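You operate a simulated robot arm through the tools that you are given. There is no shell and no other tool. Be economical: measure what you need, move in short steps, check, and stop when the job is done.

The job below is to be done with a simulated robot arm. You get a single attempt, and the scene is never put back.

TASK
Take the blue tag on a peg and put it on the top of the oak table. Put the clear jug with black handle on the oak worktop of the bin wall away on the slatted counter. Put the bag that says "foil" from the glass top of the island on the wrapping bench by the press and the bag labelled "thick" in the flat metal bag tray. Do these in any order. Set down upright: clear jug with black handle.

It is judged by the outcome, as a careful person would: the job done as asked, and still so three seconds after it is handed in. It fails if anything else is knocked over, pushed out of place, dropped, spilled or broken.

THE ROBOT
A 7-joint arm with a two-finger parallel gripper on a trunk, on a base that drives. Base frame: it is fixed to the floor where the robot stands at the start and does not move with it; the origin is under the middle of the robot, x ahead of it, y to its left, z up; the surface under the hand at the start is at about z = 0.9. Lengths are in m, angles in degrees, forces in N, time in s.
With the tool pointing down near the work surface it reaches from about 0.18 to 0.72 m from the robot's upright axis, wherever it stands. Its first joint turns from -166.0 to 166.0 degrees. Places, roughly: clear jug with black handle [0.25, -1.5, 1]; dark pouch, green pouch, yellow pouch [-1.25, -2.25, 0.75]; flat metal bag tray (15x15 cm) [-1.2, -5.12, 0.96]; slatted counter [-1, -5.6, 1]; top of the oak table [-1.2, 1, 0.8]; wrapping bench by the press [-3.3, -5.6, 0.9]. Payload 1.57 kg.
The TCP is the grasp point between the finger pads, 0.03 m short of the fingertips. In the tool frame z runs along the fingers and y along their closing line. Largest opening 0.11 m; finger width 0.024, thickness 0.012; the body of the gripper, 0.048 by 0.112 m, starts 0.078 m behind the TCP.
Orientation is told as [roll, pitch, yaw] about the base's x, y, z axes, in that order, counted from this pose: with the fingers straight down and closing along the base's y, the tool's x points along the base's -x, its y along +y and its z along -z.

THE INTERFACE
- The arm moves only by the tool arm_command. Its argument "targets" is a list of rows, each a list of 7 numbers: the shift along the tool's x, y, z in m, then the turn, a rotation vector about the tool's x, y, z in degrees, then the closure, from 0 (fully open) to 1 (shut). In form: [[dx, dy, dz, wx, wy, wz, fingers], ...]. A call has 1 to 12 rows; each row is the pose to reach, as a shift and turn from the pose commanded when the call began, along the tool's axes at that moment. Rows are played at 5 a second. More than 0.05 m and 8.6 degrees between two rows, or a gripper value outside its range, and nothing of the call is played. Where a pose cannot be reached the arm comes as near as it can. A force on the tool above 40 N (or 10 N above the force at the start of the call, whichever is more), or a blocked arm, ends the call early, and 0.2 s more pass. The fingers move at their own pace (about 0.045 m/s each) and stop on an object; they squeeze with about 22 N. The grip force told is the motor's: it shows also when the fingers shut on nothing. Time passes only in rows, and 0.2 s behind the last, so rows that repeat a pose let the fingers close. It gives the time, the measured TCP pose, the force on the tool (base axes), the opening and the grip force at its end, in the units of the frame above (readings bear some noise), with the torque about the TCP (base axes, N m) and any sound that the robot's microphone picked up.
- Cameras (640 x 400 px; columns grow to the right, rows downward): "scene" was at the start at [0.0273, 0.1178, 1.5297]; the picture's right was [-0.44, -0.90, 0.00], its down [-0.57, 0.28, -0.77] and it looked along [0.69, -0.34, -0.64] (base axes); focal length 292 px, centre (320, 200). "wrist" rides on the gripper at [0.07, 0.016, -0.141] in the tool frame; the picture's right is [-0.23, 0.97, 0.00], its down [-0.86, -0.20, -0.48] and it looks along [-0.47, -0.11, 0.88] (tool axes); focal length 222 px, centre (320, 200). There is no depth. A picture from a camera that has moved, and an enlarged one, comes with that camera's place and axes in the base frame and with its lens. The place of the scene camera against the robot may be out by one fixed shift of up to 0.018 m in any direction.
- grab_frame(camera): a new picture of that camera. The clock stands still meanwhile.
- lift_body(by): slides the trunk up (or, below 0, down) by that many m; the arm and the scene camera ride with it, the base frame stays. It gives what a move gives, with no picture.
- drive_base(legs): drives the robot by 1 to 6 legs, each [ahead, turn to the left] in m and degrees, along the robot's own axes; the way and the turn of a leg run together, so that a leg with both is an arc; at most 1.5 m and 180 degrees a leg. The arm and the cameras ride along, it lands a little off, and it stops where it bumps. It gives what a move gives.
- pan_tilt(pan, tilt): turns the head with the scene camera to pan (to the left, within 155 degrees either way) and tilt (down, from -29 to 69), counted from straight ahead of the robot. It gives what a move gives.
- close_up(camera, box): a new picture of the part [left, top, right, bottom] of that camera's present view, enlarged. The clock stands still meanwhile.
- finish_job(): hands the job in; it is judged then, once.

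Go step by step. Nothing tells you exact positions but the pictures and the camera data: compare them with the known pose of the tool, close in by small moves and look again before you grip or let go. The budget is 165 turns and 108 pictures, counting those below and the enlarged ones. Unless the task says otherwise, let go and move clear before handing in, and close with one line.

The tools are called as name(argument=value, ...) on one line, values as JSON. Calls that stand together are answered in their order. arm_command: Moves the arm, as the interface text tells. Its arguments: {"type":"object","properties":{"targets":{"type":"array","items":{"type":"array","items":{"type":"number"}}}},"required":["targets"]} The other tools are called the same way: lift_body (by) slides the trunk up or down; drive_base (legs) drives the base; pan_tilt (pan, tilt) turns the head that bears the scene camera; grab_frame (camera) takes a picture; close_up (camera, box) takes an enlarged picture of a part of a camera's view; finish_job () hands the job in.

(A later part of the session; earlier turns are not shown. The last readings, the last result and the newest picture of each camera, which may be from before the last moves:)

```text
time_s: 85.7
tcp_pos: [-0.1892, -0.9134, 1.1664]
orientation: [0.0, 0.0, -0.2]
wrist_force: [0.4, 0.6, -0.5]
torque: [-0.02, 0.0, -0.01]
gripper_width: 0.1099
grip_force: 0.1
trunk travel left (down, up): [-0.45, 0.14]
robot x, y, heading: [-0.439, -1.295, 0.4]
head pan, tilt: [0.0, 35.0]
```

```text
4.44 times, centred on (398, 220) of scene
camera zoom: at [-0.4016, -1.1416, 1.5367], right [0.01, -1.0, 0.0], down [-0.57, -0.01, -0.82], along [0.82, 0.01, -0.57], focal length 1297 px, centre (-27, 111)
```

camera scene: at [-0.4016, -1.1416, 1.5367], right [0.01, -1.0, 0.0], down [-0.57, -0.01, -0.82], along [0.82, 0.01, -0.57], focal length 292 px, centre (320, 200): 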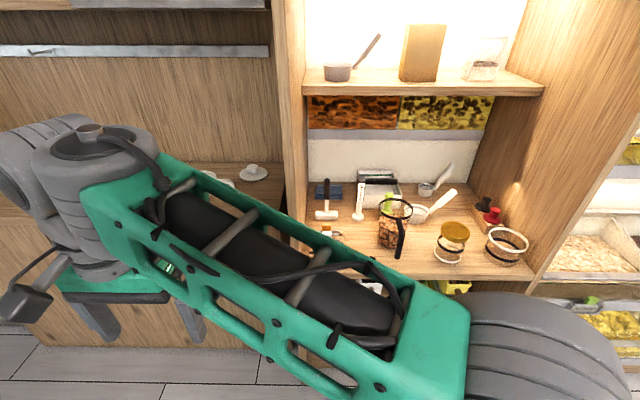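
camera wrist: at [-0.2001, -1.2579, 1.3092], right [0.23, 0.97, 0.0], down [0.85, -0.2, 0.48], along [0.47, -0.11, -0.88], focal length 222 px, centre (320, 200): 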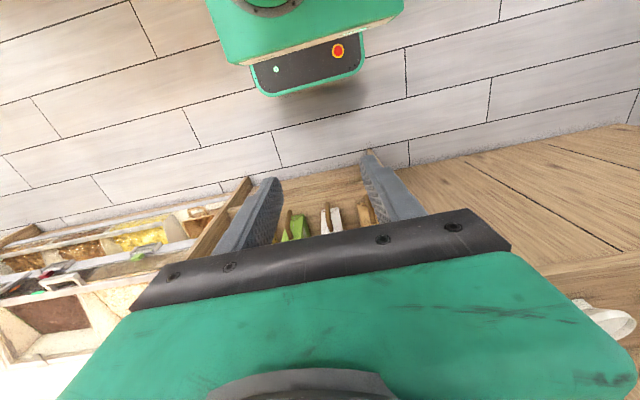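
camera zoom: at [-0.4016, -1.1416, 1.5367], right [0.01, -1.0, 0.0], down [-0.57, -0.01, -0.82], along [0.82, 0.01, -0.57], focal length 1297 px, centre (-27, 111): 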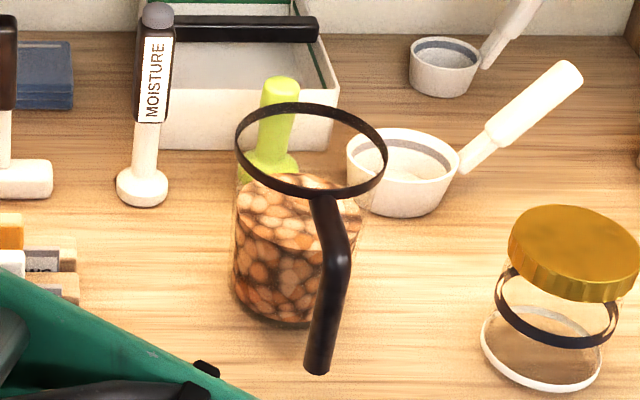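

Triangulating puts the worktop at z about 0.80, the jug at about (0.384, -1.39) with its rim near z 0.957, and the handle bar at about (0.295, -1.39). The jug is full of nuts, so it must stay level. I'll drive 0.12 m closer and bring the gripper in front of it.

drive_base(legs=[[0.12, 0]])

arm_command(targets=[[0, -0.045, 0, 0, 0, 0, 0], [0, -0.09, 0, 0, 0, 0, 0], [0, -0.135, 0, 0, 0, 0, 0], [0, -0.18, 0, 0, 0, 0, 0], [0, -0.225, 0, 0, 0, 0, 0], [0, -0.27, 0, 0, 0, 0, 0], [0, -0.315, 0, 0, 0, 0, 0], [0, -0.36, 0, 0, 0, 0, 0], [0, -0.405, 0, 0, 0, 0, 0], [0, -0.45, 0, 0, 0, 0, 0], [0, -0.475, 0, 0, 0, 0, 0], [0, -0.475, 0, 0, 0, 0, 0]])

arm_command(targets=[[-0.045, 0, 0, 0, 0, 0, 0], [-0.09, 0, 0, 0, 0, 0, 0], [-0.135, 0, 0, 0, 0, 0, 0], [-0.18, 0, 0, 0, 0, 0, 0], [-0.22, 0, 0, 0, 0, 0, 0], [-0.22, 0, 0, 0, 0, 0, 0]])

grab_frame(camera="wrist")

grab_frame(camera="scene")

```text
time_s: 87.0
tcp_pos: [-0.0649, -0.9123, 1.1648]
orientation: [0.0, -0.1, -0.5]
wrist_force: [0.5, -0.4, -0.2]
torque: [0.02, 0.01, -0.01]
gripper_width: 0.1102
grip_force: 0.0
trunk travel left (down, up): [-0.45, 0.14]
robot x, y, heading: [-0.3136, -1.2976, 0.6]
head pan, tilt: [0.0, 35.0]
```

```text
time_s: 89.6
tcp_pos: [-0.0687, -1.3864, 1.1648]
orientation: [-0.1, -0.1, -0.5]
wrist_force: [0.5, 0.0, -0.6]
torque: [0.0, -0.02, -0.04]
gripper_width: 0.1099
grip_force: 0.0
trunk travel left (down, up): [-0.45, 0.14]
robot x, y, heading: [-0.3141, -1.2943, 0.2]
head pan, tilt: [0.0, 35.0]
```

```text
time_s: 91.0
tcp_pos: [0.1506, -1.3918, 1.1647]
orientation: [0.0, 0.1, -0.5]
wrist_force: [0.3, 0.3, -0.8]
torque: [-0.01, -0.03, 0.01]
gripper_width: 0.1101
grip_force: 0.0
trunk travel left (down, up): [-0.45, 0.14]
robot x, y, heading: [-0.3168, -1.2929, 0.8]
head pan, tilt: [0.0, 35.0]
```

```text
72 pictures are left
camera wrist: at [0.0826, -1.3737, 1.3082], right [0.24, 0.97, 0.0], down [0.85, -0.21, 0.48], along [0.47, -0.11, -0.88], focal length 222 px, centre (320, 200)
```

wrist: 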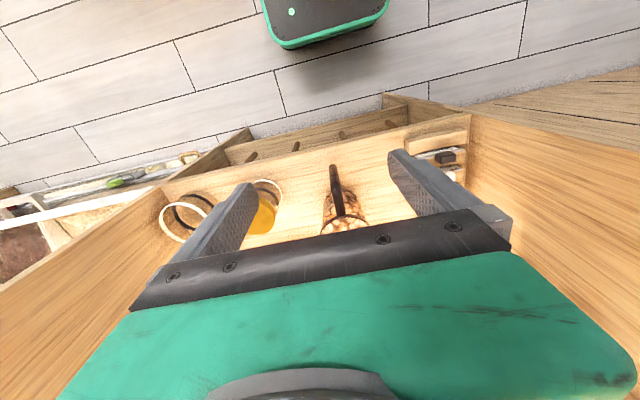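

```text
71 pictures are left
camera scene: at [-0.2785, -1.1414, 1.5367], right [0.01, -1.0, 0.0], down [-0.57, 0.0, -0.82], along [0.82, 0.0, -0.57], focal length 292 px, centre (320, 200)
```

scene: 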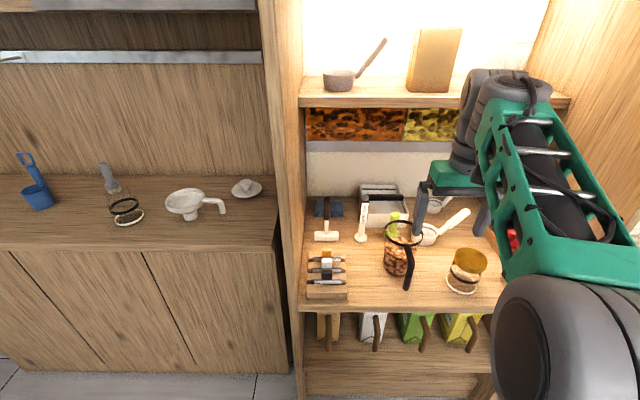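

The handle is seen at y about -1.386, x about 0.27–0.32. I'll move nearer above it and look again.

arm_command(targets=[[-0.03, 0.003, 0.03, 0, 0, 0, 0], [-0.06, 0.005, 0.06, 0, 0, 0, 0], [-0.09, 0.005, 0.09, 0, 0, 0, 0], [-0.11, 0.005, 0.11, 0, 0, 0, 0], [-0.11, 0.005, 0.11, 0, 0, 0, 0]])

grab_frame(camera="wrist")

close_up(camera="scene", box=[350, 180, 494, 300])

```text
time_s: 92.2
tcp_pos: [0.2617, -1.3886, 1.0561]
orientation: [0.0, 0.1, -0.5]
wrist_force: [-0.1, -0.1, 0.2]
torque: [0.01, -0.01, -0.04]
gripper_width: 0.1099
grip_force: 0.0
trunk travel left (down, up): [-0.45, 0.14]
robot x, y, heading: [-0.3151, -1.2927, 0.4]
head pan, tilt: [0.0, 35.0]
```

```text
70 pictures are left
camera wrist: at [0.1928, -1.3712, 1.1982], right [0.23, 0.97, 0.0], down [0.85, -0.21, 0.48], along [0.47, -0.11, -0.88], focal length 222 px, centre (320, 200)
```

wrist: 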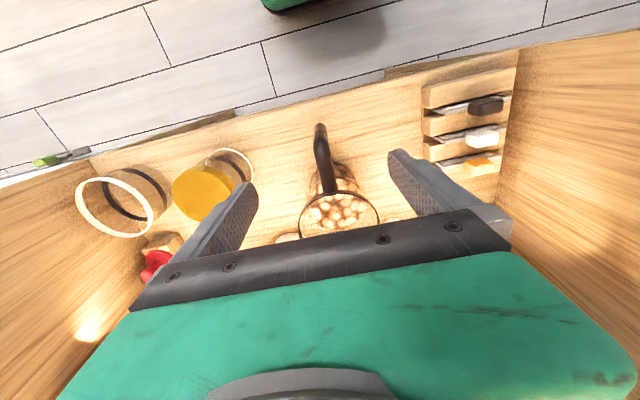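

```text
3.33 times, centred on (422, 240) of scene
camera zoom: at [-0.2786, -1.1414, 1.5367], right [0.01, -1.0, 0.0], down [-0.57, 0.0, -0.82], along [0.82, 0.0, -0.57], focal length 973 px, centre (-20, 67)
```

zoom: 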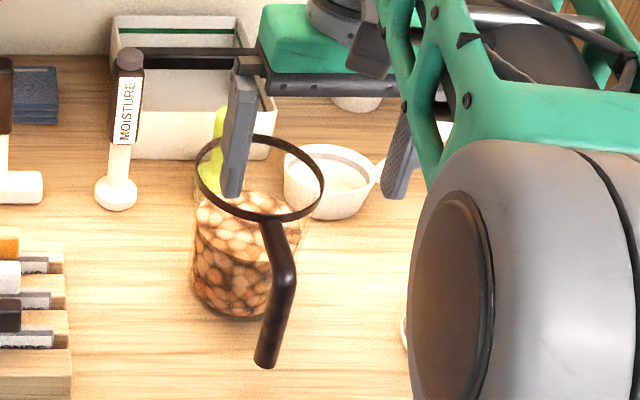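

The handle bar leans slightly, running from about (0.284, -1.388, 0.935) down to (0.266, -1.388, 0.835), and the rim's front is near x 0.30. I'll tilt the tool 20° so the palm clears the rim, then lower partway and check.

arm_command(targets=[[0.005, 0, 0.02, 0, -7, 0, 0], [0.005, 0, 0.04, 0, -14, 0, 0], [0.005, 0, 0.06, 0, -20, 0, 0], [0.0, 0, 0.09, 0, -20, 0, 0], [0.0, 0, 0.11, 0, -20, 0, 0], [0.0, 0, 0.11, 0, -20, 0, 0]])

grab_frame(camera="wrist")

close_up(camera="scene", box=[350, 180, 494, 300])

```text
time_s: 93.6
tcp_pos: [0.2616, -1.3881, 0.9438]
orientation: [0.1, -20.0, -0.5]
wrist_force: [-0.4, -0.1, 0.3]
torque: [0.0, 0.01, 0.03]
gripper_width: 0.11
grip_force: 0.1
trunk travel left (down, up): [-0.45, 0.14]
robot x, y, heading: [-0.3177, -1.2986, 0.4]
head pan, tilt: [0.0, 35.0]
```

```text
68 pictures are left
camera wrist: at [0.1486, -1.3696, 1.0549], right [0.22, 0.97, 0.08], down [0.64, -0.2, 0.74], along [0.74, -0.11, -0.67], focal length 222 px, centre (320, 200)
```

wrist: 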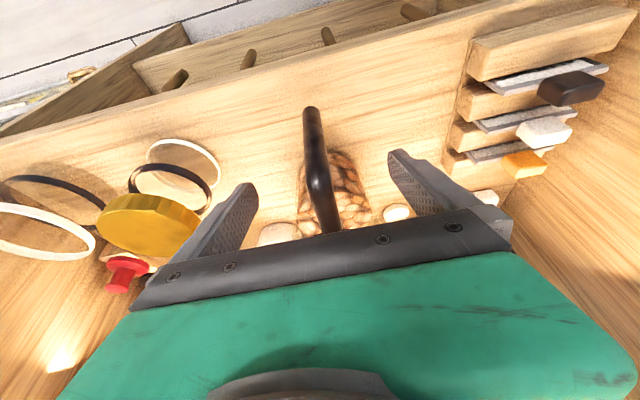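

```text
3.33 times, centred on (422, 240) of scene
camera zoom: at [-0.2787, -1.1414, 1.5367], right [0.01, -1.0, 0.0], down [-0.57, 0.0, -0.82], along [0.82, 0.0, -0.57], focal length 973 px, centre (-20, 67)
```

zoom: 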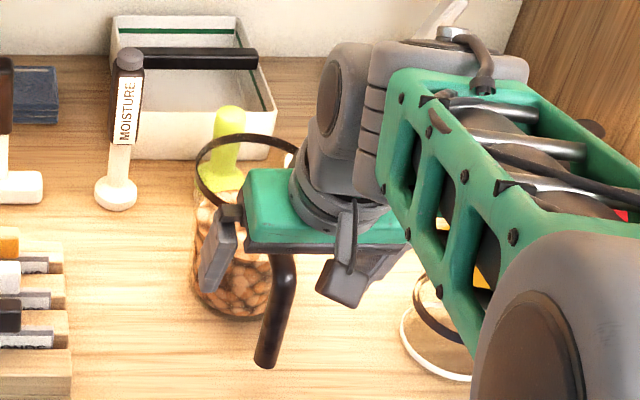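

The wrist view puts the bar at about x 0.257, y -1.385, with 4 cm of space behind it. I'll lower onto it.

arm_command(targets=[[0.01, 0.002, 0.023, 0, 0, 0, 0], [0.0199, 0.003, 0.046, 0, 0, 0, 0], [0.0199, 0.003, 0.046, 0, 0, 0, 0]])

grab_frame(camera="wrist")

close_up(camera="scene", box=[350, 180, 494, 300])

```text
time_s: 94.4
tcp_pos: [0.2574, -1.3849, 0.8969]
orientation: [0.0, -20.0, -0.6]
wrist_force: [0.9, 0.2, -0.6]
torque: [-0.03, -0.03, -0.02]
gripper_width: 0.1102
grip_force: 0.1
trunk travel left (down, up): [-0.45, 0.14]
robot x, y, heading: [-0.314, -1.2974, 0.4]
head pan, tilt: [0.0, 35.0]
```

```text
66 pictures are left
camera wrist: at [0.1449, -1.367, 1.0081], right [0.22, 0.97, 0.08], down [0.64, -0.2, 0.74], along [0.74, -0.12, -0.67], focal length 222 px, centre (320, 200)
```

wrist: 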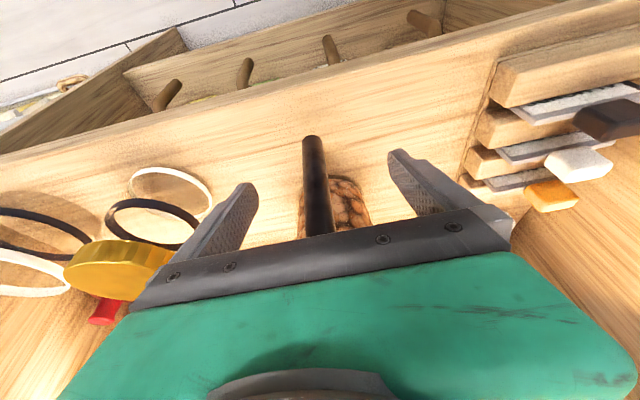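

```text
3.33 times, centred on (422, 240) of scene
camera zoom: at [-0.2786, -1.1414, 1.5367], right [0.01, -1.0, 0.0], down [-0.57, 0.0, -0.82], along [0.82, 0.0, -0.57], focal length 973 px, centre (-20, 67)
```

zoom: 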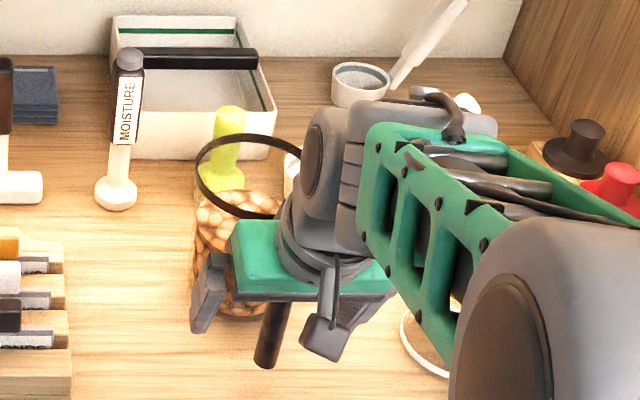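

The bar is centred between the fingers, so I'll close on it.

arm_command(targets=[[0, 0, 0, 0, 0, 0, 1], [0, 0, 0, 0, 0, 0, 1], [0, 0, 0, 0, 0, 0, 1], [0, 0, 0, 0, 0, 0, 1], [0, 0, 0, 0, 0, 0, 1], [0, 0, 0, 0, 0, 0, 1], [0, 0, 0, 0, 0, 0, 1], [0, 0, 0, 0, 0, 0, 1]])

grab_frame(camera="wrist")

```text
time_s: 96.2
tcp_pos: [0.2576, -1.3841, 0.8977]
orientation: [0.1, -20.0, -0.5]
wrist_force: [0.0, -0.5, 0.3]
torque: [0.0, 0.01, -0.03]
gripper_width: 0.0199
grip_force: 21.9
trunk travel left (down, up): [-0.45, 0.14]
robot x, y, heading: [-0.3139, -1.2968, 0.3]
head pan, tilt: [0.0, 35.0]
```

```text
64 pictures are left
camera wrist: at [0.1448, -1.3671, 1.0083], right [0.22, 0.97, 0.08], down [0.64, -0.2, 0.74], along [0.74, -0.11, -0.67], focal length 222 px, centre (320, 200)
```

wrist: 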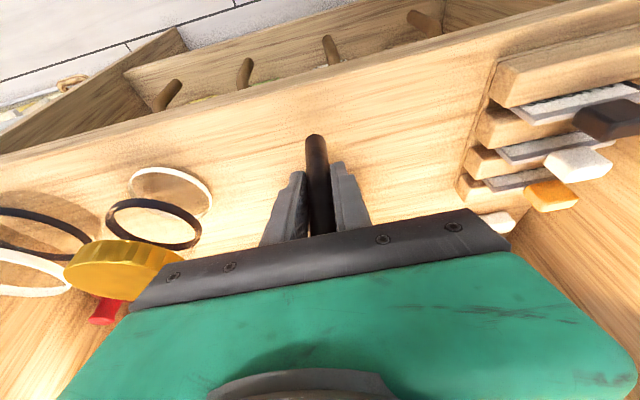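

Gripped (0.020 m). I'll lift 1.2 cm and check force, torque and tilt.

arm_command(targets=[[-0.001, 0, -0.0028, 0, 0, 0, 1], [-0.002, 0, -0.0056, 0, 0, 0, 1], [-0.003, 0, -0.0085, 0, 0, 0, 1], [-0.0041, 0, -0.0113, 0, 0, 0, 1], [-0.0041, 0, -0.0113, 0, 0, 0, 1]])

close_up(camera="scene", box=[350, 180, 494, 300])

```text
time_s: 97.4
tcp_pos: [0.2578, -1.385, 0.9072]
orientation: [0.0, -19.9, -0.5]
wrist_force: [-0.1, -0.7, -5.3]
torque: [0.02, 0.48, 0.0]
gripper_width: 0.0197
grip_force: 21.8
trunk travel left (down, up): [-0.45, 0.14]
robot x, y, heading: [-0.3166, -1.2935, 0.4]
head pan, tilt: [0.0, 35.0]
```

```text
3.33 times, centred on (422, 240) of scene
camera zoom: at [-0.2783, -1.1414, 1.5367], right [0.01, -1.0, 0.0], down [-0.57, 0.0, -0.82], along [0.82, 0.0, -0.57], focal length 973 px, centre (-20, 67)
```

zoom: 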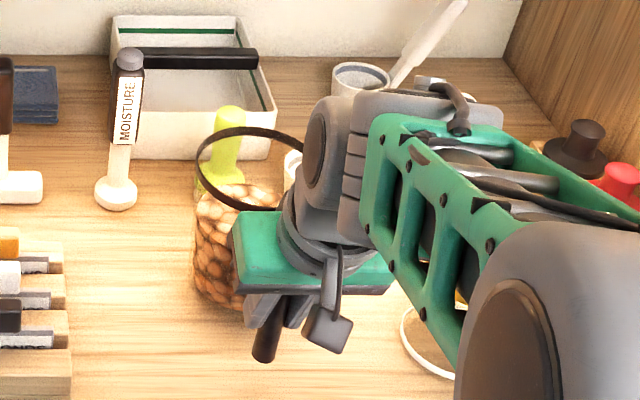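

The hand carries about 5 N and 0.48 N m. I'll lift a little more, hold, and see whether the jug keeps level.

arm_command(targets=[[-0.002, 0, -0.0056, 0, 0, 0, 1], [-0.0041, 0, -0.0113, 0, 0, 0, 1], [-0.0062, 0, -0.017, 0, 0, 0, 1], [-0.0062, 0, -0.017, 0, 0, 0, 1], [-0.0062, 0, -0.017, 0, 0, 0, 1], [-0.0062, 0, -0.017, 0, 0, 0, 1]])

close_up(camera="scene", box=[350, 180, 494, 300])

grab_frame(camera="wrist")

```text
time_s: 98.8
tcp_pos: [0.2583, -1.3841, 0.9252]
orientation: [0.1, -20.0, -0.5]
wrist_force: [-0.6, -1.0, -4.8]
torque: [0.04, 0.5, -0.01]
gripper_width: 0.02
grip_force: 22.1
trunk travel left (down, up): [-0.45, 0.14]
robot x, y, heading: [-0.318, -1.2931, 0.5]
head pan, tilt: [0.0, 35.0]
```

```text
3.33 times, centred on (422, 240) of scene
camera zoom: at [-0.2783, -1.1414, 1.5367], right [0.01, -1.0, 0.0], down [-0.57, 0.0, -0.82], along [0.82, 0.0, -0.57], focal length 973 px, centre (-20, 67)
```

zoom: 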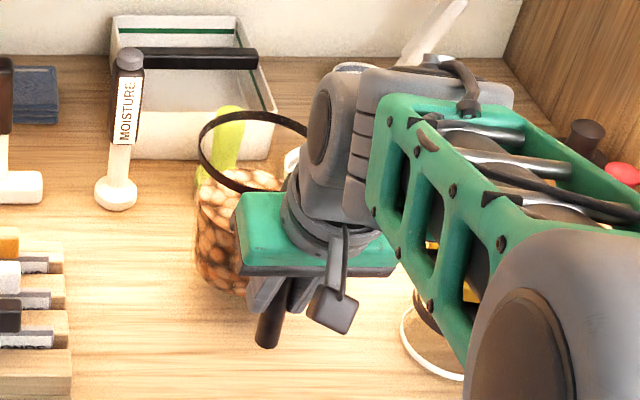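

```text
61 pictures are left
camera wrist: at [0.1448, -1.3663, 1.0357], right [0.22, 0.97, 0.08], down [0.64, -0.2, 0.74], along [0.74, -0.11, -0.67], focal length 222 px, centre (320, 200)
```

wrist: 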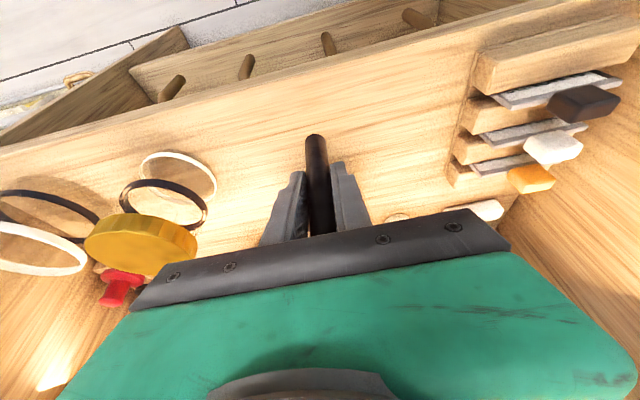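

The jug hangs level (about 5 N) with no slip. I'll raise it and draw it in gently.

arm_command(targets=[[-0.0068, 0, -0.0188, 0, 0, 0, 1], [-0.0171, 0, -0.047, 0, 0, 0, 1], [-0.0274, 0, -0.0752, 0, 0, 0, 1], [-0.041, 0, -0.1128, 0, 0, 0, 1], [-0.041, 0, -0.1128, 0, 0, 0, 1]])

arm_command(targets=[[0.0188, 0, -0.0068, 0, 0, 0, 1], [0.047, 0, -0.0171, 0, 0, 0, 1], [0.0752, 0, -0.0274, 0, 0, 0, 1], [0.1034, 0, -0.0376, 0, 0, 0, 1], [0.1316, 0, -0.0479, 0, 0, 0, 1], [0.1598, 0, -0.0581, 0, 0, 0, 1], [0.188, 0, -0.0684, 0, 0, 0, 1], [0.2162, 0, -0.0787, 0, 0, 0, 1], [0.2444, 0, -0.0889, 0, 0, 0, 1], [0.2632, 0, -0.0958, 0, 0, 0, 1], [0.2632, 0, -0.0958, 0, 0, 0, 1]])

pan_tilt(pan=0, tilt=45)

grab_frame(camera="scene")

```text
time_s: 100.0
tcp_pos: [0.2572, -1.3867, 1.0442]
orientation: [0.0, -19.9, -0.6]
wrist_force: [-1.2, 0.2, -4.2]
torque: [0.05, 0.52, 0.01]
gripper_width: 0.0195
grip_force: 21.7
trunk travel left (down, up): [-0.45, 0.14]
robot x, y, heading: [-0.3143, -1.2965, 0.2]
head pan, tilt: [0.0, 35.0]
```

```text
time_s: 102.2
tcp_pos: [-0.0126, -1.3293, 1.0115]
orientation: [5.7, -13.6, 9.5]
wrist_force: [-0.5, -0.1, -4.8]
torque: [-0.08, 0.49, 0.02]
gripper_width: 0.0197
grip_force: 21.7
trunk travel left (down, up): [-0.45, 0.14]
robot x, y, heading: [-0.3156, -1.2936, 0.5]
head pan, tilt: [0.0, 35.0]
stopped in row 11: the arm was blocked; the commanded pose is now the measured one
```

```text
time_s: 102.9
tcp_pos: [-0.0117, -1.3303, 1.0112]
orientation: [5.7, -13.6, 9.6]
wrist_force: [0.1, 0.3, -4.2]
torque: [-0.06, 0.48, 0.0]
gripper_width: 0.0197
grip_force: 22.2
trunk travel left (down, up): [-0.45, 0.14]
robot x, y, heading: [-0.316, -1.2979, 0.4]
head pan, tilt: [0.0, 45.0]
```

```text
60 pictures are left
camera scene: at [-0.2852, -1.1414, 1.5236], right [0.01, -1.0, 0.0], down [-0.71, 0.0, -0.71], along [0.71, 0.0, -0.71], focal length 292 px, centre (320, 200)
```

scene: 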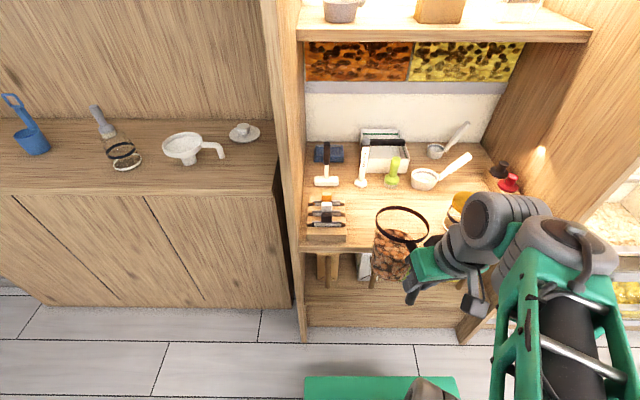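

The arm got too folded and tilted the jug by about 8°, but nothing is spilled. I'll extend a bit and level it again.

arm_command(targets=[[-0.02, 0, -0.01, 2, -2, 1, 1], [-0.046, 0, -0.02, 4.2, -4, 1.7, 1], [-0.046, 0, -0.02, 6.3, -5.8, 2.5, 1], [-0.046, 0, -0.02, 6.3, -5.8, 2.5, 1]])

close_up(camera="scene", box=[320, 160, 512, 320])

```text
time_s: 103.9
tcp_pos: [0.0285, -1.3307, 1.0274]
orientation: [0.9, -17.2, 5.2]
wrist_force: [0.1, -0.7, -4.0]
torque: [0.0, 0.52, -0.04]
gripper_width: 0.02
grip_force: 22.0
trunk travel left (down, up): [-0.45, 0.14]
robot x, y, heading: [-0.3158, -1.2964, 0.3]
head pan, tilt: [0.0, 45.0]
```

```text
2.50 times, centred on (416, 240) of scene
camera zoom: at [-0.2852, -1.1414, 1.5208], right [0.01, -1.0, 0.0], down [-0.71, 0.0, -0.71], along [0.71, 0.0, -0.71], focal length 730 px, centre (80, 100)
```

zoom: 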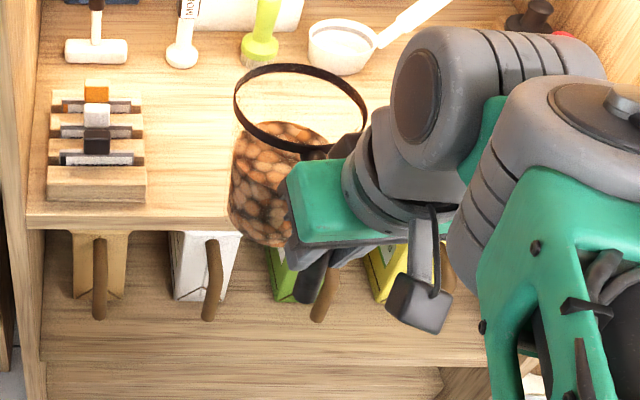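

The jug is nearly level again. I'll back off, turn to face down the aisle and look.

drive_base(legs=[[-0.12, 0], [0, -90]])

pan_tilt(pan=0, tilt=15)

grab_frame(camera="scene")

```text
time_s: 108.9
tcp_pos: [-0.462, -1.642, 1.0272]
orientation: [1.2, -17.0, -83.2]
wrist_force: [-0.4, -0.3, -4.9]
torque: [0.52, 0.02, -0.02]
gripper_width: 0.02
grip_force: 21.3
trunk travel left (down, up): [-0.45, 0.14]
robot x, y, heading: [-0.4359, -1.2961, -89.1]
head pan, tilt: [0.0, 45.0]
```

```text
time_s: 109.9
tcp_pos: [-0.4635, -1.6408, 1.0242]
orientation: [1.1, -16.7, -83.1]
wrist_force: [-0.3, 0.3, -4.6]
torque: [0.48, 0.0, 0.01]
gripper_width: 0.02
grip_force: 22.3
trunk travel left (down, up): [-0.45, 0.14]
robot x, y, heading: [-0.4396, -1.2998, -89.2]
head pan, tilt: [0.0, 15.0]
```

```text
58 pictures are left
camera scene: at [-0.2719, -1.3279, 1.5685], right [-1.0, -0.01, 0.0], down [0.0, 0.26, -0.97], along [0.01, -0.97, -0.26], focal length 292 px, centre (320, 200)
```

scene: 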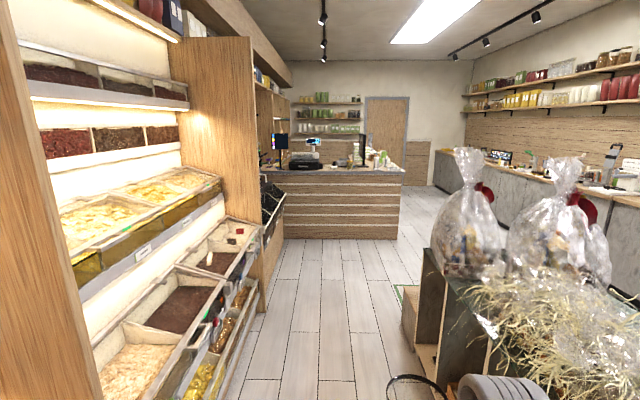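

The slatted counter's front is at about y -5.06, its top near z 0.95–1.0. I'll drive down the aisle to about y -4.1 and look at its top.

drive_base(legs=[[1.5, 0], [1.3, 0]])

pan_tilt(pan=-5, tilt=20)

grab_frame(camera="scene")

```text
time_s: 123.6
tcp_pos: [-0.3446, -4.4812, 1.0256]
orientation: [1.2, -16.7, -81.5]
wrist_force: [-0.6, 0.6, -5.6]
torque: [0.53, 0.07, 0.01]
gripper_width: 0.02
grip_force: 22.1
trunk travel left (down, up): [-0.45, 0.14]
robot x, y, heading: [-0.3281, -4.1343, -87.6]
head pan, tilt: [0.0, 15.0]
```

```text
time_s: 124.3
tcp_pos: [-0.3432, -4.4815, 1.0242]
orientation: [1.2, -16.6, -81.6]
wrist_force: [-0.1, -0.2, -4.3]
torque: [0.51, 0.03, -0.03]
gripper_width: 0.02
grip_force: 22.8
trunk travel left (down, up): [-0.45, 0.14]
robot x, y, heading: [-0.3292, -4.1342, -87.5]
head pan, tilt: [-5.0, 20.0]
```

```text
57 pictures are left
camera scene: at [-0.1704, -4.1624, 1.5605], right [-1.0, 0.04, 0.0], down [0.01, 0.34, -0.94], along [-0.04, -0.94, -0.34], focal length 292 px, centre (320, 200)
```

scene: 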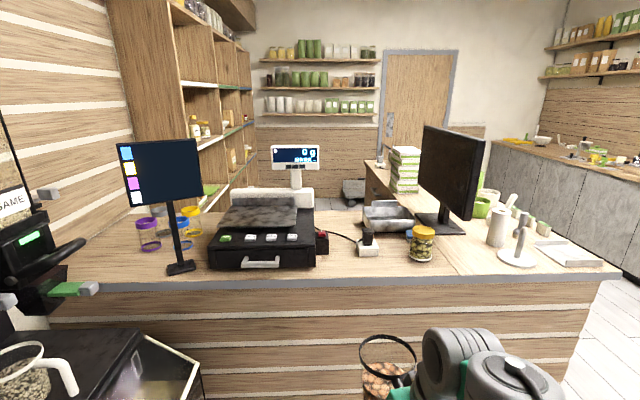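

A free spot on the counter lies at about (-0.80, -5.13), between the yellow-lid jar and the white scanner stand. I'll raise the trunk and drive to stand in front of it.

lift_body(by=0.13)

drive_base(legs=[[0, -62], [0.5, 0], [0, 60]])

pan_tilt(pan=0, tilt=40)

grab_frame(camera="scene")

```text
time_s: 125.9
tcp_pos: [-0.3446, -4.4812, 1.1556]
orientation: [1.3, -16.7, -81.6]
wrist_force: [0.4, 0.2, -5.0]
torque: [0.48, 0.06, 0.0]
gripper_width: 0.0197
grip_force: 22.8
trunk travel left (down, up): [-0.58, 0.01]
robot x, y, heading: [-0.3261, -4.1387, -87.3]
head pan, tilt: [-5.0, 20.0]
```

```text
time_s: 134.2
tcp_pos: [-0.7836, -4.7408, 1.1548]
orientation: [1.2, -16.7, -83.6]
wrist_force: [-0.2, 0.3, -3.9]
torque: [0.47, 0.04, -0.02]
gripper_width: 0.0198
grip_force: 22.1
trunk travel left (down, up): [-0.58, 0.01]
robot x, y, heading: [-0.7576, -4.4009, -89.6]
head pan, tilt: [-5.0, 20.0]
```

```text
time_s: 135.0
tcp_pos: [-0.785, -4.7407, 1.1551]
orientation: [1.2, -16.8, -83.5]
wrist_force: [0.4, -0.3, -4.7]
torque: [0.5, 0.05, -0.01]
gripper_width: 0.0198
grip_force: 21.9
trunk travel left (down, up): [-0.58, 0.01]
robot x, y, heading: [-0.7581, -4.3955, -89.4]
head pan, tilt: [0.0, 40.0]
```

```text
56 pictures are left
camera scene: at [-0.5922, -4.4195, 1.6592], right [-1.0, -0.01, 0.0], down [-0.01, 0.64, -0.77], along [0.01, -0.77, -0.64], focal length 292 px, centre (320, 200)
```

scene: 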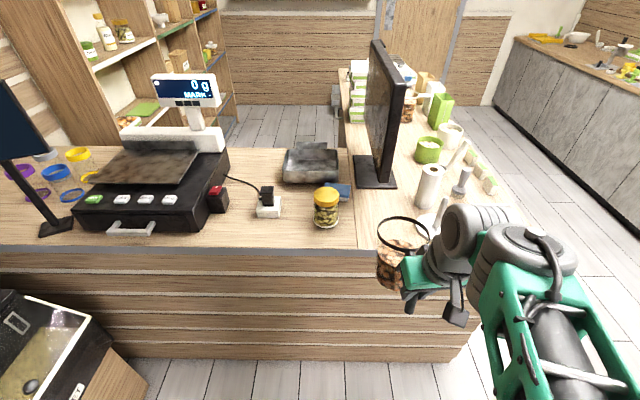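

The jug is carried at about (-0.77, -4.845) with its base near z 1.06. I'll move it over the free spot at about (-0.785, -5.15).

arm_command(targets=[[-0.025, -0.004, 0.0075, 0, 0, 0, 1], [-0.06, -0.01, 0.018, 0, 0, 0, 1], [-0.1, -0.017, 0.03, 0, 0, 0, 1], [-0.14, -0.024, 0.042, 0, 0, 0, 1], [-0.18, -0.031, 0.054, 0, 0, 0, 1], [-0.22, -0.038, 0.066, 0, 0, 0, 1], [-0.26, -0.045, 0.078, 0, 0, 0, 1], [-0.2885, -0.049, 0.087, 0, 0, 0, 1], [-0.2885, -0.049, 0.087, 0, 0, 0, 1]])

grab_frame(camera="scene")

grab_frame(camera="wrist")

```text
time_s: 137.0
tcp_pos: [-0.7965, -5.0454, 1.1511]
orientation: [1.3, -16.7, -83.2]
wrist_force: [0.2, 12.7, -5.5]
torque: [0.04, 0.04, 0.09]
gripper_width: 0.0198
grip_force: 22.5
trunk travel left (down, up): [-0.58, 0.01]
robot x, y, heading: [-0.7561, -4.396, -89.8]
head pan, tilt: [0.0, 40.0]
```

```text
55 pictures are left
camera scene: at [-0.5923, -4.4177, 1.6591], right [-1.0, -0.01, 0.0], down [-0.01, 0.64, -0.77], along [0.01, -0.77, -0.64], focal length 292 px, centre (320, 200)
```

scene: 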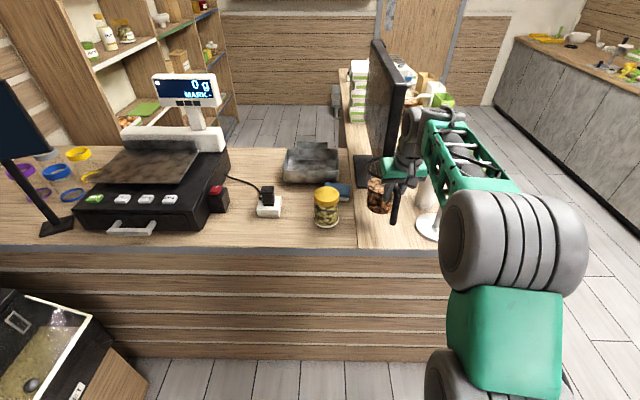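

```text
54 pictures are left
camera wrist: at [-0.7942, -4.9367, 1.2682], right [0.99, -0.1, 0.08], down [-0.13, -0.7, 0.7], along [-0.01, -0.7, -0.71], focal length 222 px, centre (320, 200)
```

wrist: 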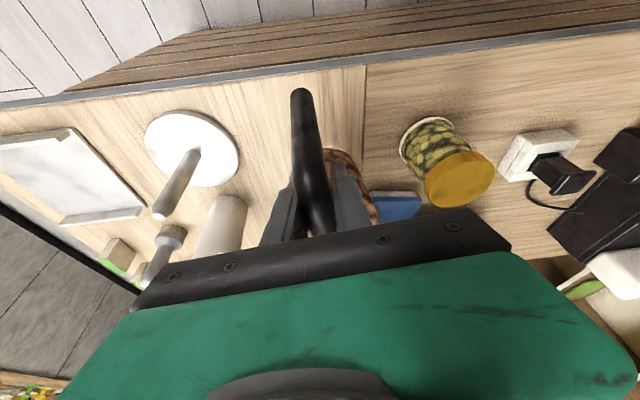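

The hand feels a 13 N push: the jug is touching the monitor. I'll back off at once and check.

arm_command(targets=[[0.02, 0, -0.006, 0, 0, 0, 1], [0.048, 0, -0.0144, 0, 0, 0, 1], [0.067, 0, -0.02, 0, 0, 0, 1], [0.067, 0, -0.02, 0, 0, 0, 1]])

close_up(camera="scene", box=[320, 20, 480, 260])

grab_frame(camera="wrist")

```text
time_s: 138.0
tcp_pos: [-0.8048, -4.9763, 1.152]
orientation: [1.1, -16.7, -83.4]
wrist_force: [0.1, 0.0, -4.8]
torque: [0.3, 0.05, 0.01]
gripper_width: 0.0194
grip_force: 22.1
trunk travel left (down, up): [-0.58, 0.01]
robot x, y, heading: [-0.7578, -4.399, -89.6]
head pan, tilt: [0.0, 40.0]
```

```text
1.67 times, centred on (400, 140) of scene
camera zoom: at [-0.5922, -4.4198, 1.6591], right [-1.0, -0.01, 0.0], down [-0.01, 0.64, -0.77], along [0.01, -0.77, -0.64], focal length 486 px, centre (187, 300)
```

zoom: 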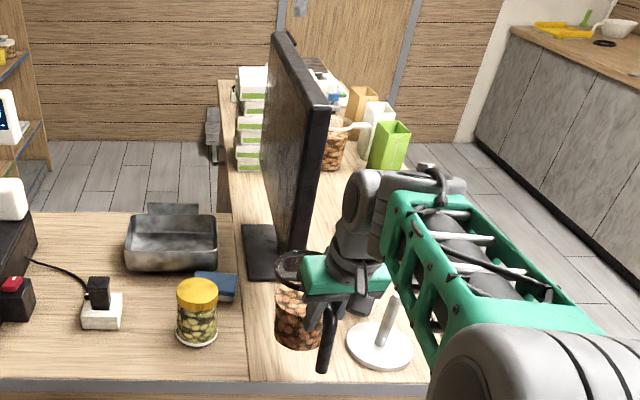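

```text
52 pictures are left
camera wrist: at [-0.8025, -4.8676, 1.2688], right [0.99, -0.1, 0.08], down [-0.13, -0.7, 0.7], along [-0.01, -0.7, -0.71], focal length 222 px, centre (320, 200)
```

wrist: 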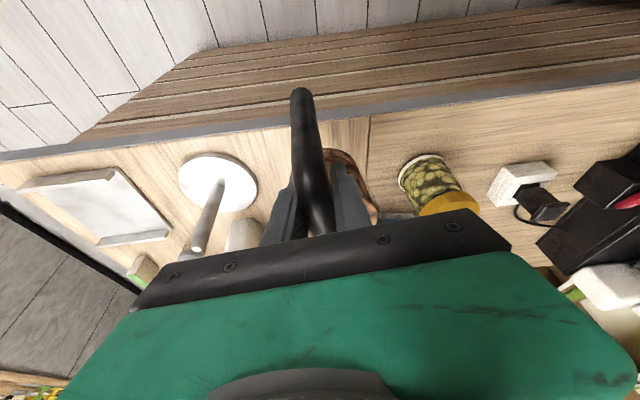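

The monitor hasn't moved, but the jug has swivelled in the grip by roughly 35° (base towards me). No nuts show on the counter. I'll tilt the tool to bring the jug upright again.

arm_command(targets=[[0, 0, 0, 0, -4, 0, 1], [0, 0, 0, 0, -9, 0, 1], [0, 0, 0, 0, -14, 0, 1], [0, 0, 0, 0, -19, 0, 1], [0, 0, 0, 0, -23, 0, 1], [0, 0, 0, 0, -23, 0, 1]])

close_up(camera="scene", box=[330, 140, 490, 240])

```text
time_s: 139.4
tcp_pos: [-0.8055, -4.9766, 1.1522]
orientation: [1.5, -39.7, -84.2]
wrist_force: [-0.4, 0.8, -5.6]
torque: [0.43, 0.04, 0.01]
gripper_width: 0.0197
grip_force: 21.8
trunk travel left (down, up): [-0.58, 0.01]
robot x, y, heading: [-0.7586, -4.395, -89.5]
head pan, tilt: [0.0, 40.0]
```

```text
4.00 times, centred on (410, 190) of scene
camera zoom: at [-0.5922, -4.4197, 1.6591], right [-1.0, -0.01, 0.0], down [-0.01, 0.64, -0.77], along [0.01, -0.77, -0.64], focal length 1168 px, centre (-40, 240)
```

zoom: 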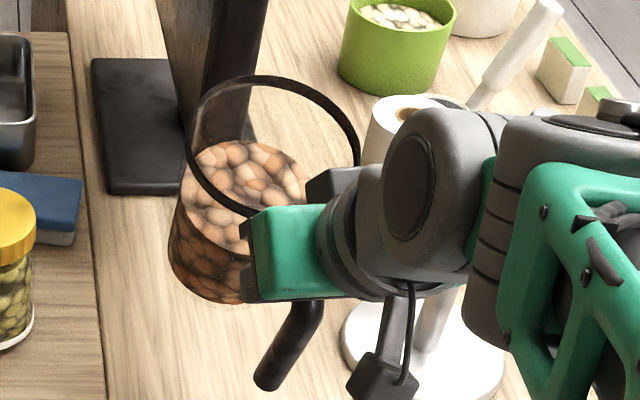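

The jug looks within about 10° of upright now. I'll check the handle with the wrist camera.

grab_frame(camera="wrist")

```text
50 pictures are left
camera wrist: at [-0.8074, -4.8308, 1.219], right [0.98, -0.06, 0.16], down [-0.17, -0.38, 0.91], along [0.01, -0.93, -0.38], focal length 222 px, centre (320, 200)
```

wrist: 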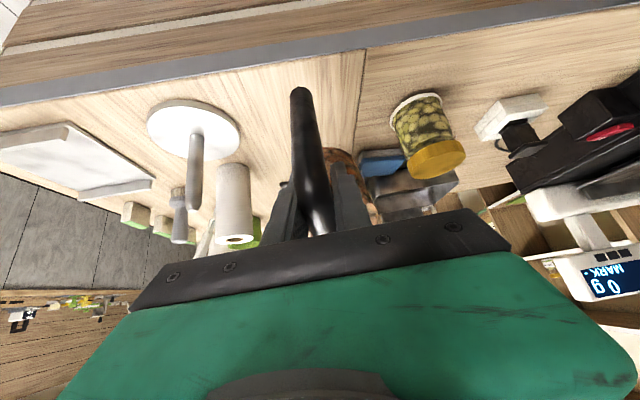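

The rim's ellipse says the jug now leans towards me by about 15–17°, so it mostly slid back in the grip rather than swivelled. I'll tilt back by 15° and check the ellipse again.

arm_command(targets=[[0, 0, 0, 0, 5, 0, 1], [0, 0, 0, 0, 10, 0, 1], [0, 0, 0, 0, 15, 0, 1], [0, 0, 0, 0, 15, 0, 1]])

close_up(camera="scene", box=[330, 140, 490, 240])

```text
time_s: 140.4
tcp_pos: [-0.806, -4.9773, 1.1527]
orientation: [1.2, -24.7, -83.7]
wrist_force: [-1.3, 0.1, -4.7]
torque: [0.34, 0.04, 0.02]
gripper_width: 0.0194
grip_force: 22.3
trunk travel left (down, up): [-0.58, 0.01]
robot x, y, heading: [-0.7592, -4.3957, -89.3]
head pan, tilt: [0.0, 40.0]
```

```text
4.00 times, centred on (410, 190) of scene
camera zoom: at [-0.5922, -4.4196, 1.6591], right [-1.0, -0.01, 0.0], down [-0.01, 0.64, -0.77], along [0.01, -0.77, -0.64], focal length 1168 px, centre (-40, 240)
```

zoom: 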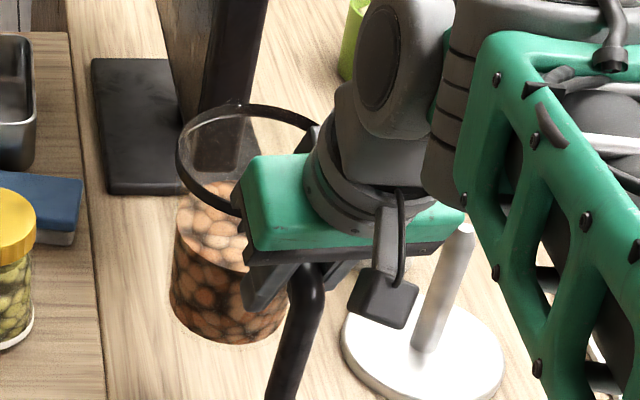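

The jug is upright again, centred near (-0.776, -5.054). I'll move it right and forward to about (-0.735, -5.12), clear of the monitor's corner, then look.

arm_command(targets=[[0, 0.02, 0, 0, 0, 0, 1], [-0.004, 0.04, 0.002, 0, 0, 0, 1], [-0.025, 0.0335, 0.011, 0, 0, 0, 1], [-0.045, 0.0335, 0.02, 0, 0, 0, 1], [-0.0637, 0.0335, 0.0293, 0, 0, 0, 1], [-0.0637, 0.0335, 0.0293, 0, 0, 0, 1]])

close_up(camera="scene", box=[310, 130, 470, 250])

grab_frame(camera="wrist")

```text
time_s: 141.8
tcp_pos: [-0.7658, -5.0416, 1.1526]
orientation: [1.3, -24.7, -83.7]
wrist_force: [0.4, 0.1, -5.3]
torque: [0.39, 0.05, 0.0]
gripper_width: 0.0193
grip_force: 22.5
trunk travel left (down, up): [-0.58, 0.01]
robot x, y, heading: [-0.7588, -4.3947, -89.5]
head pan, tilt: [0.0, 40.0]
```

```text
3.33 times, centred on (390, 190) of scene
camera zoom: at [-0.5922, -4.4197, 1.6591], right [-1.0, -0.01, 0.0], down [-0.01, 0.64, -0.77], along [0.01, -0.77, -0.64], focal length 973 px, centre (87, 233)
```

zoom: 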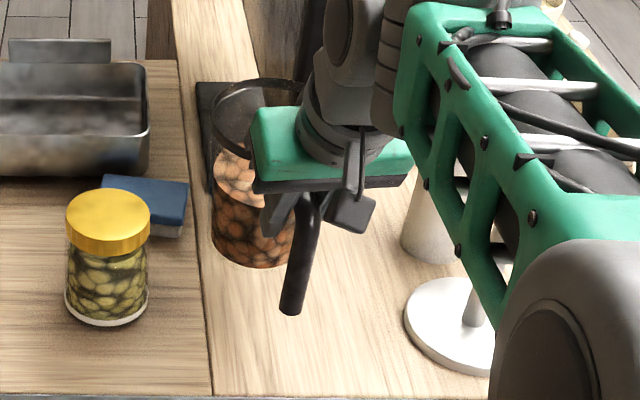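

```text
47 pictures are left
camera wrist: at [-0.7657, -4.9186, 1.2541], right [0.99, -0.09, 0.11], down [-0.14, -0.6, 0.79], along [0.0, -0.8, -0.61], focal length 222 px, centre (320, 200)
```

wrist: 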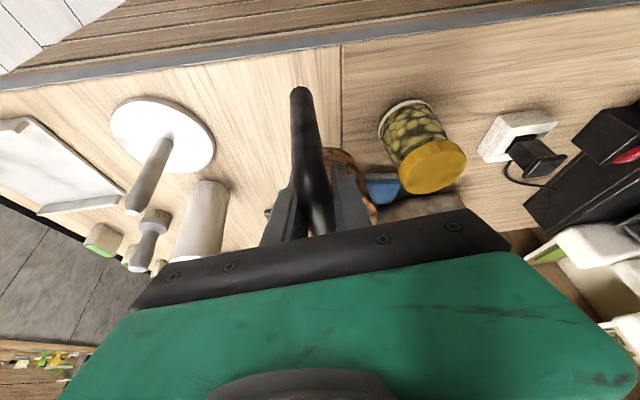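

The view is clear. I'll shift 3 cm left to be fully on the right-hand top, then lower by 7 cm.

arm_command(targets=[[0.003, -0.0298, -0.0014, 0, 0, 0, 1], [0.013, -0.0298, 0.019, 0, 0, 0, 1], [0.022, -0.0298, 0.04, 0, 0, 0, 1], [0.032, -0.0298, 0.062, 0, 0, 0, 1], [0.032, -0.0298, 0.062, 0, 0, 0, 1]])

close_up(camera="scene", box=[310, 130, 470, 250])

```text
time_s: 143.0
tcp_pos: [-0.7915, -5.0435, 1.0844]
orientation: [1.3, -24.7, -83.7]
wrist_force: [0.3, 0.3, -5.0]
torque: [0.33, 0.04, 0.0]
gripper_width: 0.0197
grip_force: 21.8
trunk travel left (down, up): [-0.58, 0.01]
robot x, y, heading: [-0.7551, -4.3941, -89.4]
head pan, tilt: [0.0, 40.0]
```

```text
3.33 times, centred on (390, 190) of scene
camera zoom: at [-0.5921, -4.4197, 1.6591], right [-1.0, -0.01, 0.0], down [-0.01, 0.64, -0.77], along [0.01, -0.77, -0.64], focal length 973 px, centre (87, 233)
```

zoom: 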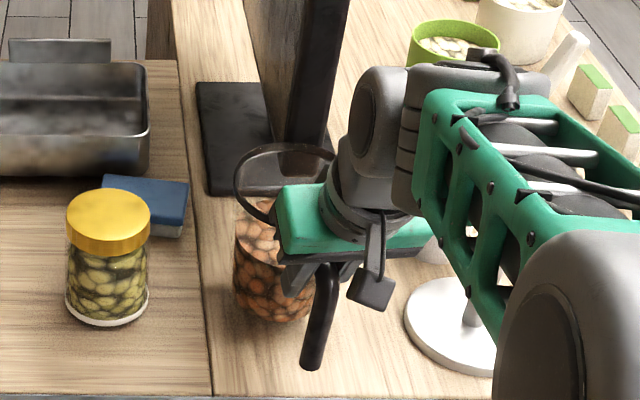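

The jug is just above the top. I'll lower in small steps and watch the force.

arm_command(targets=[[0.0025, 0, 0.0055, 0, 0, 0, 1], [0.005, 0, 0.011, 0, 0, 0, 1], [0.0075, 0, 0.0164, 0, 0, 0, 1]])

arm_command(targets=[[0.0017, 0, 0.0036, 0, 0, 0, 1], [0.0033, 0, 0.0073, 0, 0, 0, 1]])

arm_command(targets=[[0.0017, 0, 0.0036, 0, 0, 0, 1], [0.0025, 0, 0.0055, 0, 0, 0, 1]])

```text
time_s: 143.8
tcp_pos: [-0.7929, -5.041, 1.0667]
orientation: [1.3, -24.6, -83.8]
wrist_force: [-0.6, 0.9, -4.5]
torque: [0.34, 0.02, 0.02]
gripper_width: 0.0194
grip_force: 22.1
trunk travel left (down, up): [-0.58, 0.01]
robot x, y, heading: [-0.7582, -4.3963, -89.4]
head pan, tilt: [0.0, 40.0]
```

```text
time_s: 144.4
tcp_pos: [-0.7925, -5.0431, 1.0584]
orientation: [1.2, -24.9, -83.7]
wrist_force: [-0.8, 1.5, 1.4]
torque: [0.32, 0.1, -0.02]
gripper_width: 0.0198
grip_force: 21.8
trunk travel left (down, up): [-0.58, 0.01]
robot x, y, heading: [-0.7606, -4.3979, -89.5]
head pan, tilt: [0.0, 40.0]
```

```text
time_s: 145.0
tcp_pos: [-0.7917, -5.0425, 1.0556]
orientation: [1.2, -25.1, -83.6]
wrist_force: [-0.3, 5.3, 18.1]
torque: [-0.14, -0.02, -0.01]
gripper_width: 0.0194
grip_force: 21.4
trunk travel left (down, up): [-0.58, 0.01]
robot x, y, heading: [-0.7586, -4.3951, -89.4]
head pan, tilt: [0.0, 40.0]
```

The jug has touched down. I'll relieve the pressure slightly and look before letting go.

arm_command(targets=[[-0.0012, 0, -0.0027, 0, 0, 0, 1], [-0.0012, 0, -0.0027, 0, 0, 0, 1]])

close_up(camera="scene", box=[330, 150, 450, 250])

```text
time_s: 145.6
tcp_pos: [-0.7918, -5.0426, 1.0553]
orientation: [1.3, -24.7, -83.7]
wrist_force: [0.4, -1.7, 10.4]
torque: [-0.45, -0.06, -0.01]
gripper_width: 0.0195
grip_force: 22.1
trunk travel left (down, up): [-0.58, 0.01]
robot x, y, heading: [-0.7579, -4.3964, -89.2]
head pan, tilt: [0.0, 40.0]
```

```text
4.00 times, centred on (390, 200) of scene
camera zoom: at [-0.5921, -4.4185, 1.6591], right [-1.0, -0.01, 0.0], down [-0.01, 0.64, -0.77], along [0.01, -0.77, -0.64], focal length 1168 px, centre (40, 200)
```

zoom: 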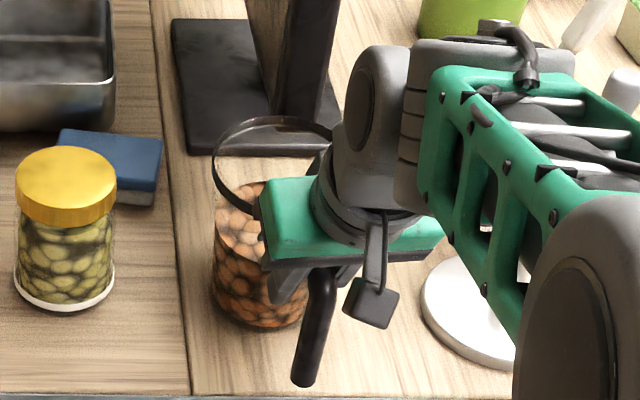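

The jug stands on the counter; I'll open the fingers.

arm_command(targets=[[-0.0005, 0, -0.001, 0, 0, 0, 0.9], [-0.0005, 0, -0.001, 0, 0, 0, 0.7], [-0.0005, 0, -0.001, 0, 0, 0, 0.5], [-0.0005, 0, -0.001, 0, 0, 0, 0.5], [-0.0005, 0, -0.001, 0, 0, 0, 0.5]])

close_up(camera="scene", box=[330, 150, 450, 250])

grab_frame(camera="wrist")

```text
time_s: 146.8
tcp_pos: [-0.7913, -5.0414, 1.0571]
orientation: [1.2, -24.7, -83.7]
wrist_force: [0.3, -1.0, 0.1]
torque: [0.02, 0.01, 0.01]
gripper_width: 0.0552
grip_force: 0.1
trunk travel left (down, up): [-0.58, 0.01]
robot x, y, heading: [-0.7592, -4.3953, -89.2]
head pan, tilt: [0.0, 40.0]
```

```text
4.00 times, centred on (390, 200) of scene
camera zoom: at [-0.5922, -4.4192, 1.6591], right [-1.0, -0.01, 0.0], down [-0.01, 0.64, -0.77], along [0.01, -0.77, -0.64], focal length 1168 px, centre (40, 200)
```

zoom: 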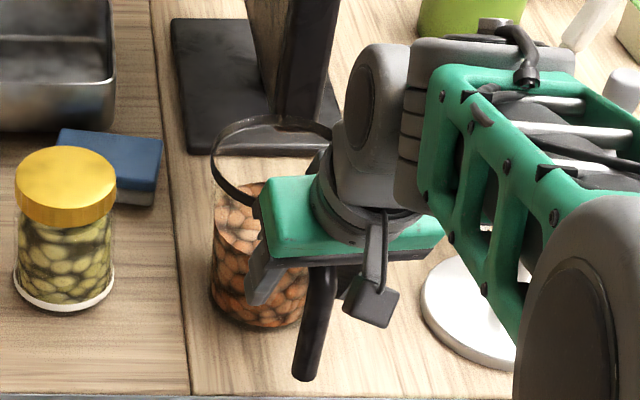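

```text
43 pictures are left
camera wrist: at [-0.7913, -4.9182, 1.1576], right [0.99, -0.09, 0.11], down [-0.14, -0.6, 0.79], along [0.0, -0.8, -0.61], focal length 222 px, centre (320, 200)
```

wrist: 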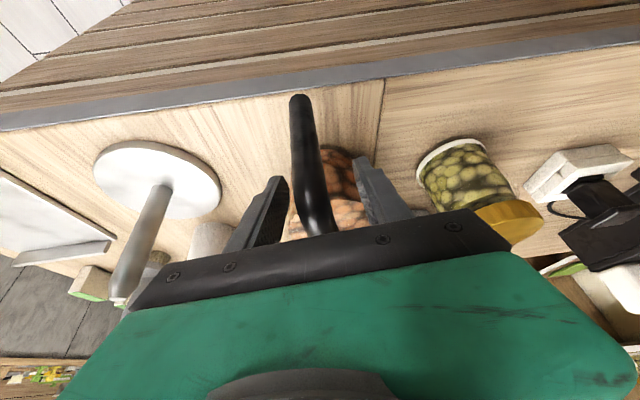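

Let go; the jug stands upright. I'll withdraw along the fingers and pull the arm back.

arm_command(targets=[[0, 0, -0.03, 0, 0, 0, 0.5], [0, 0, -0.07, 0, 0, 0, 0.5], [0, 0, -0.11, 0, 0, 0, 0.5], [0, 0, -0.15, 0, 0, 0, 0.5], [0.03, 0, -0.17, 0, 8, 0, 0.5], [0.07, 0, -0.19, 0, 16, 0, 0.5], [0.11, 0, -0.2, 0, 24, 0, 0.5], [0.15, 0, -0.2, 0, 24, 0, 0.5], [0.18, 0, -0.2, 0, 24, 0, 0.5], [0.18, 0, -0.2, 0, 24, 0, 0.5]])

grab_frame(camera="scene")

```text
time_s: 149.0
tcp_pos: [-0.8221, -4.7935, 1.1595]
orientation: [1.1, -0.6, -83.3]
wrist_force: [-0.2, -0.3, 0.8]
torque: [0.01, 0.02, -0.01]
gripper_width: 0.0547
grip_force: 0.1
trunk travel left (down, up): [-0.58, 0.01]
robot x, y, heading: [-0.757, -4.3959, -89.1]
head pan, tilt: [0.0, 40.0]
```

```text
42 pictures are left
camera scene: at [-0.5922, -4.4193, 1.6591], right [-1.0, -0.01, 0.0], down [-0.01, 0.64, -0.77], along [0.01, -0.77, -0.64], focal length 292 px, centre (320, 200)
```

scene: 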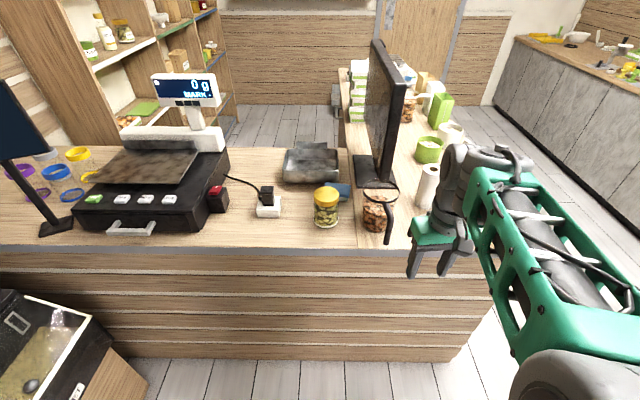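

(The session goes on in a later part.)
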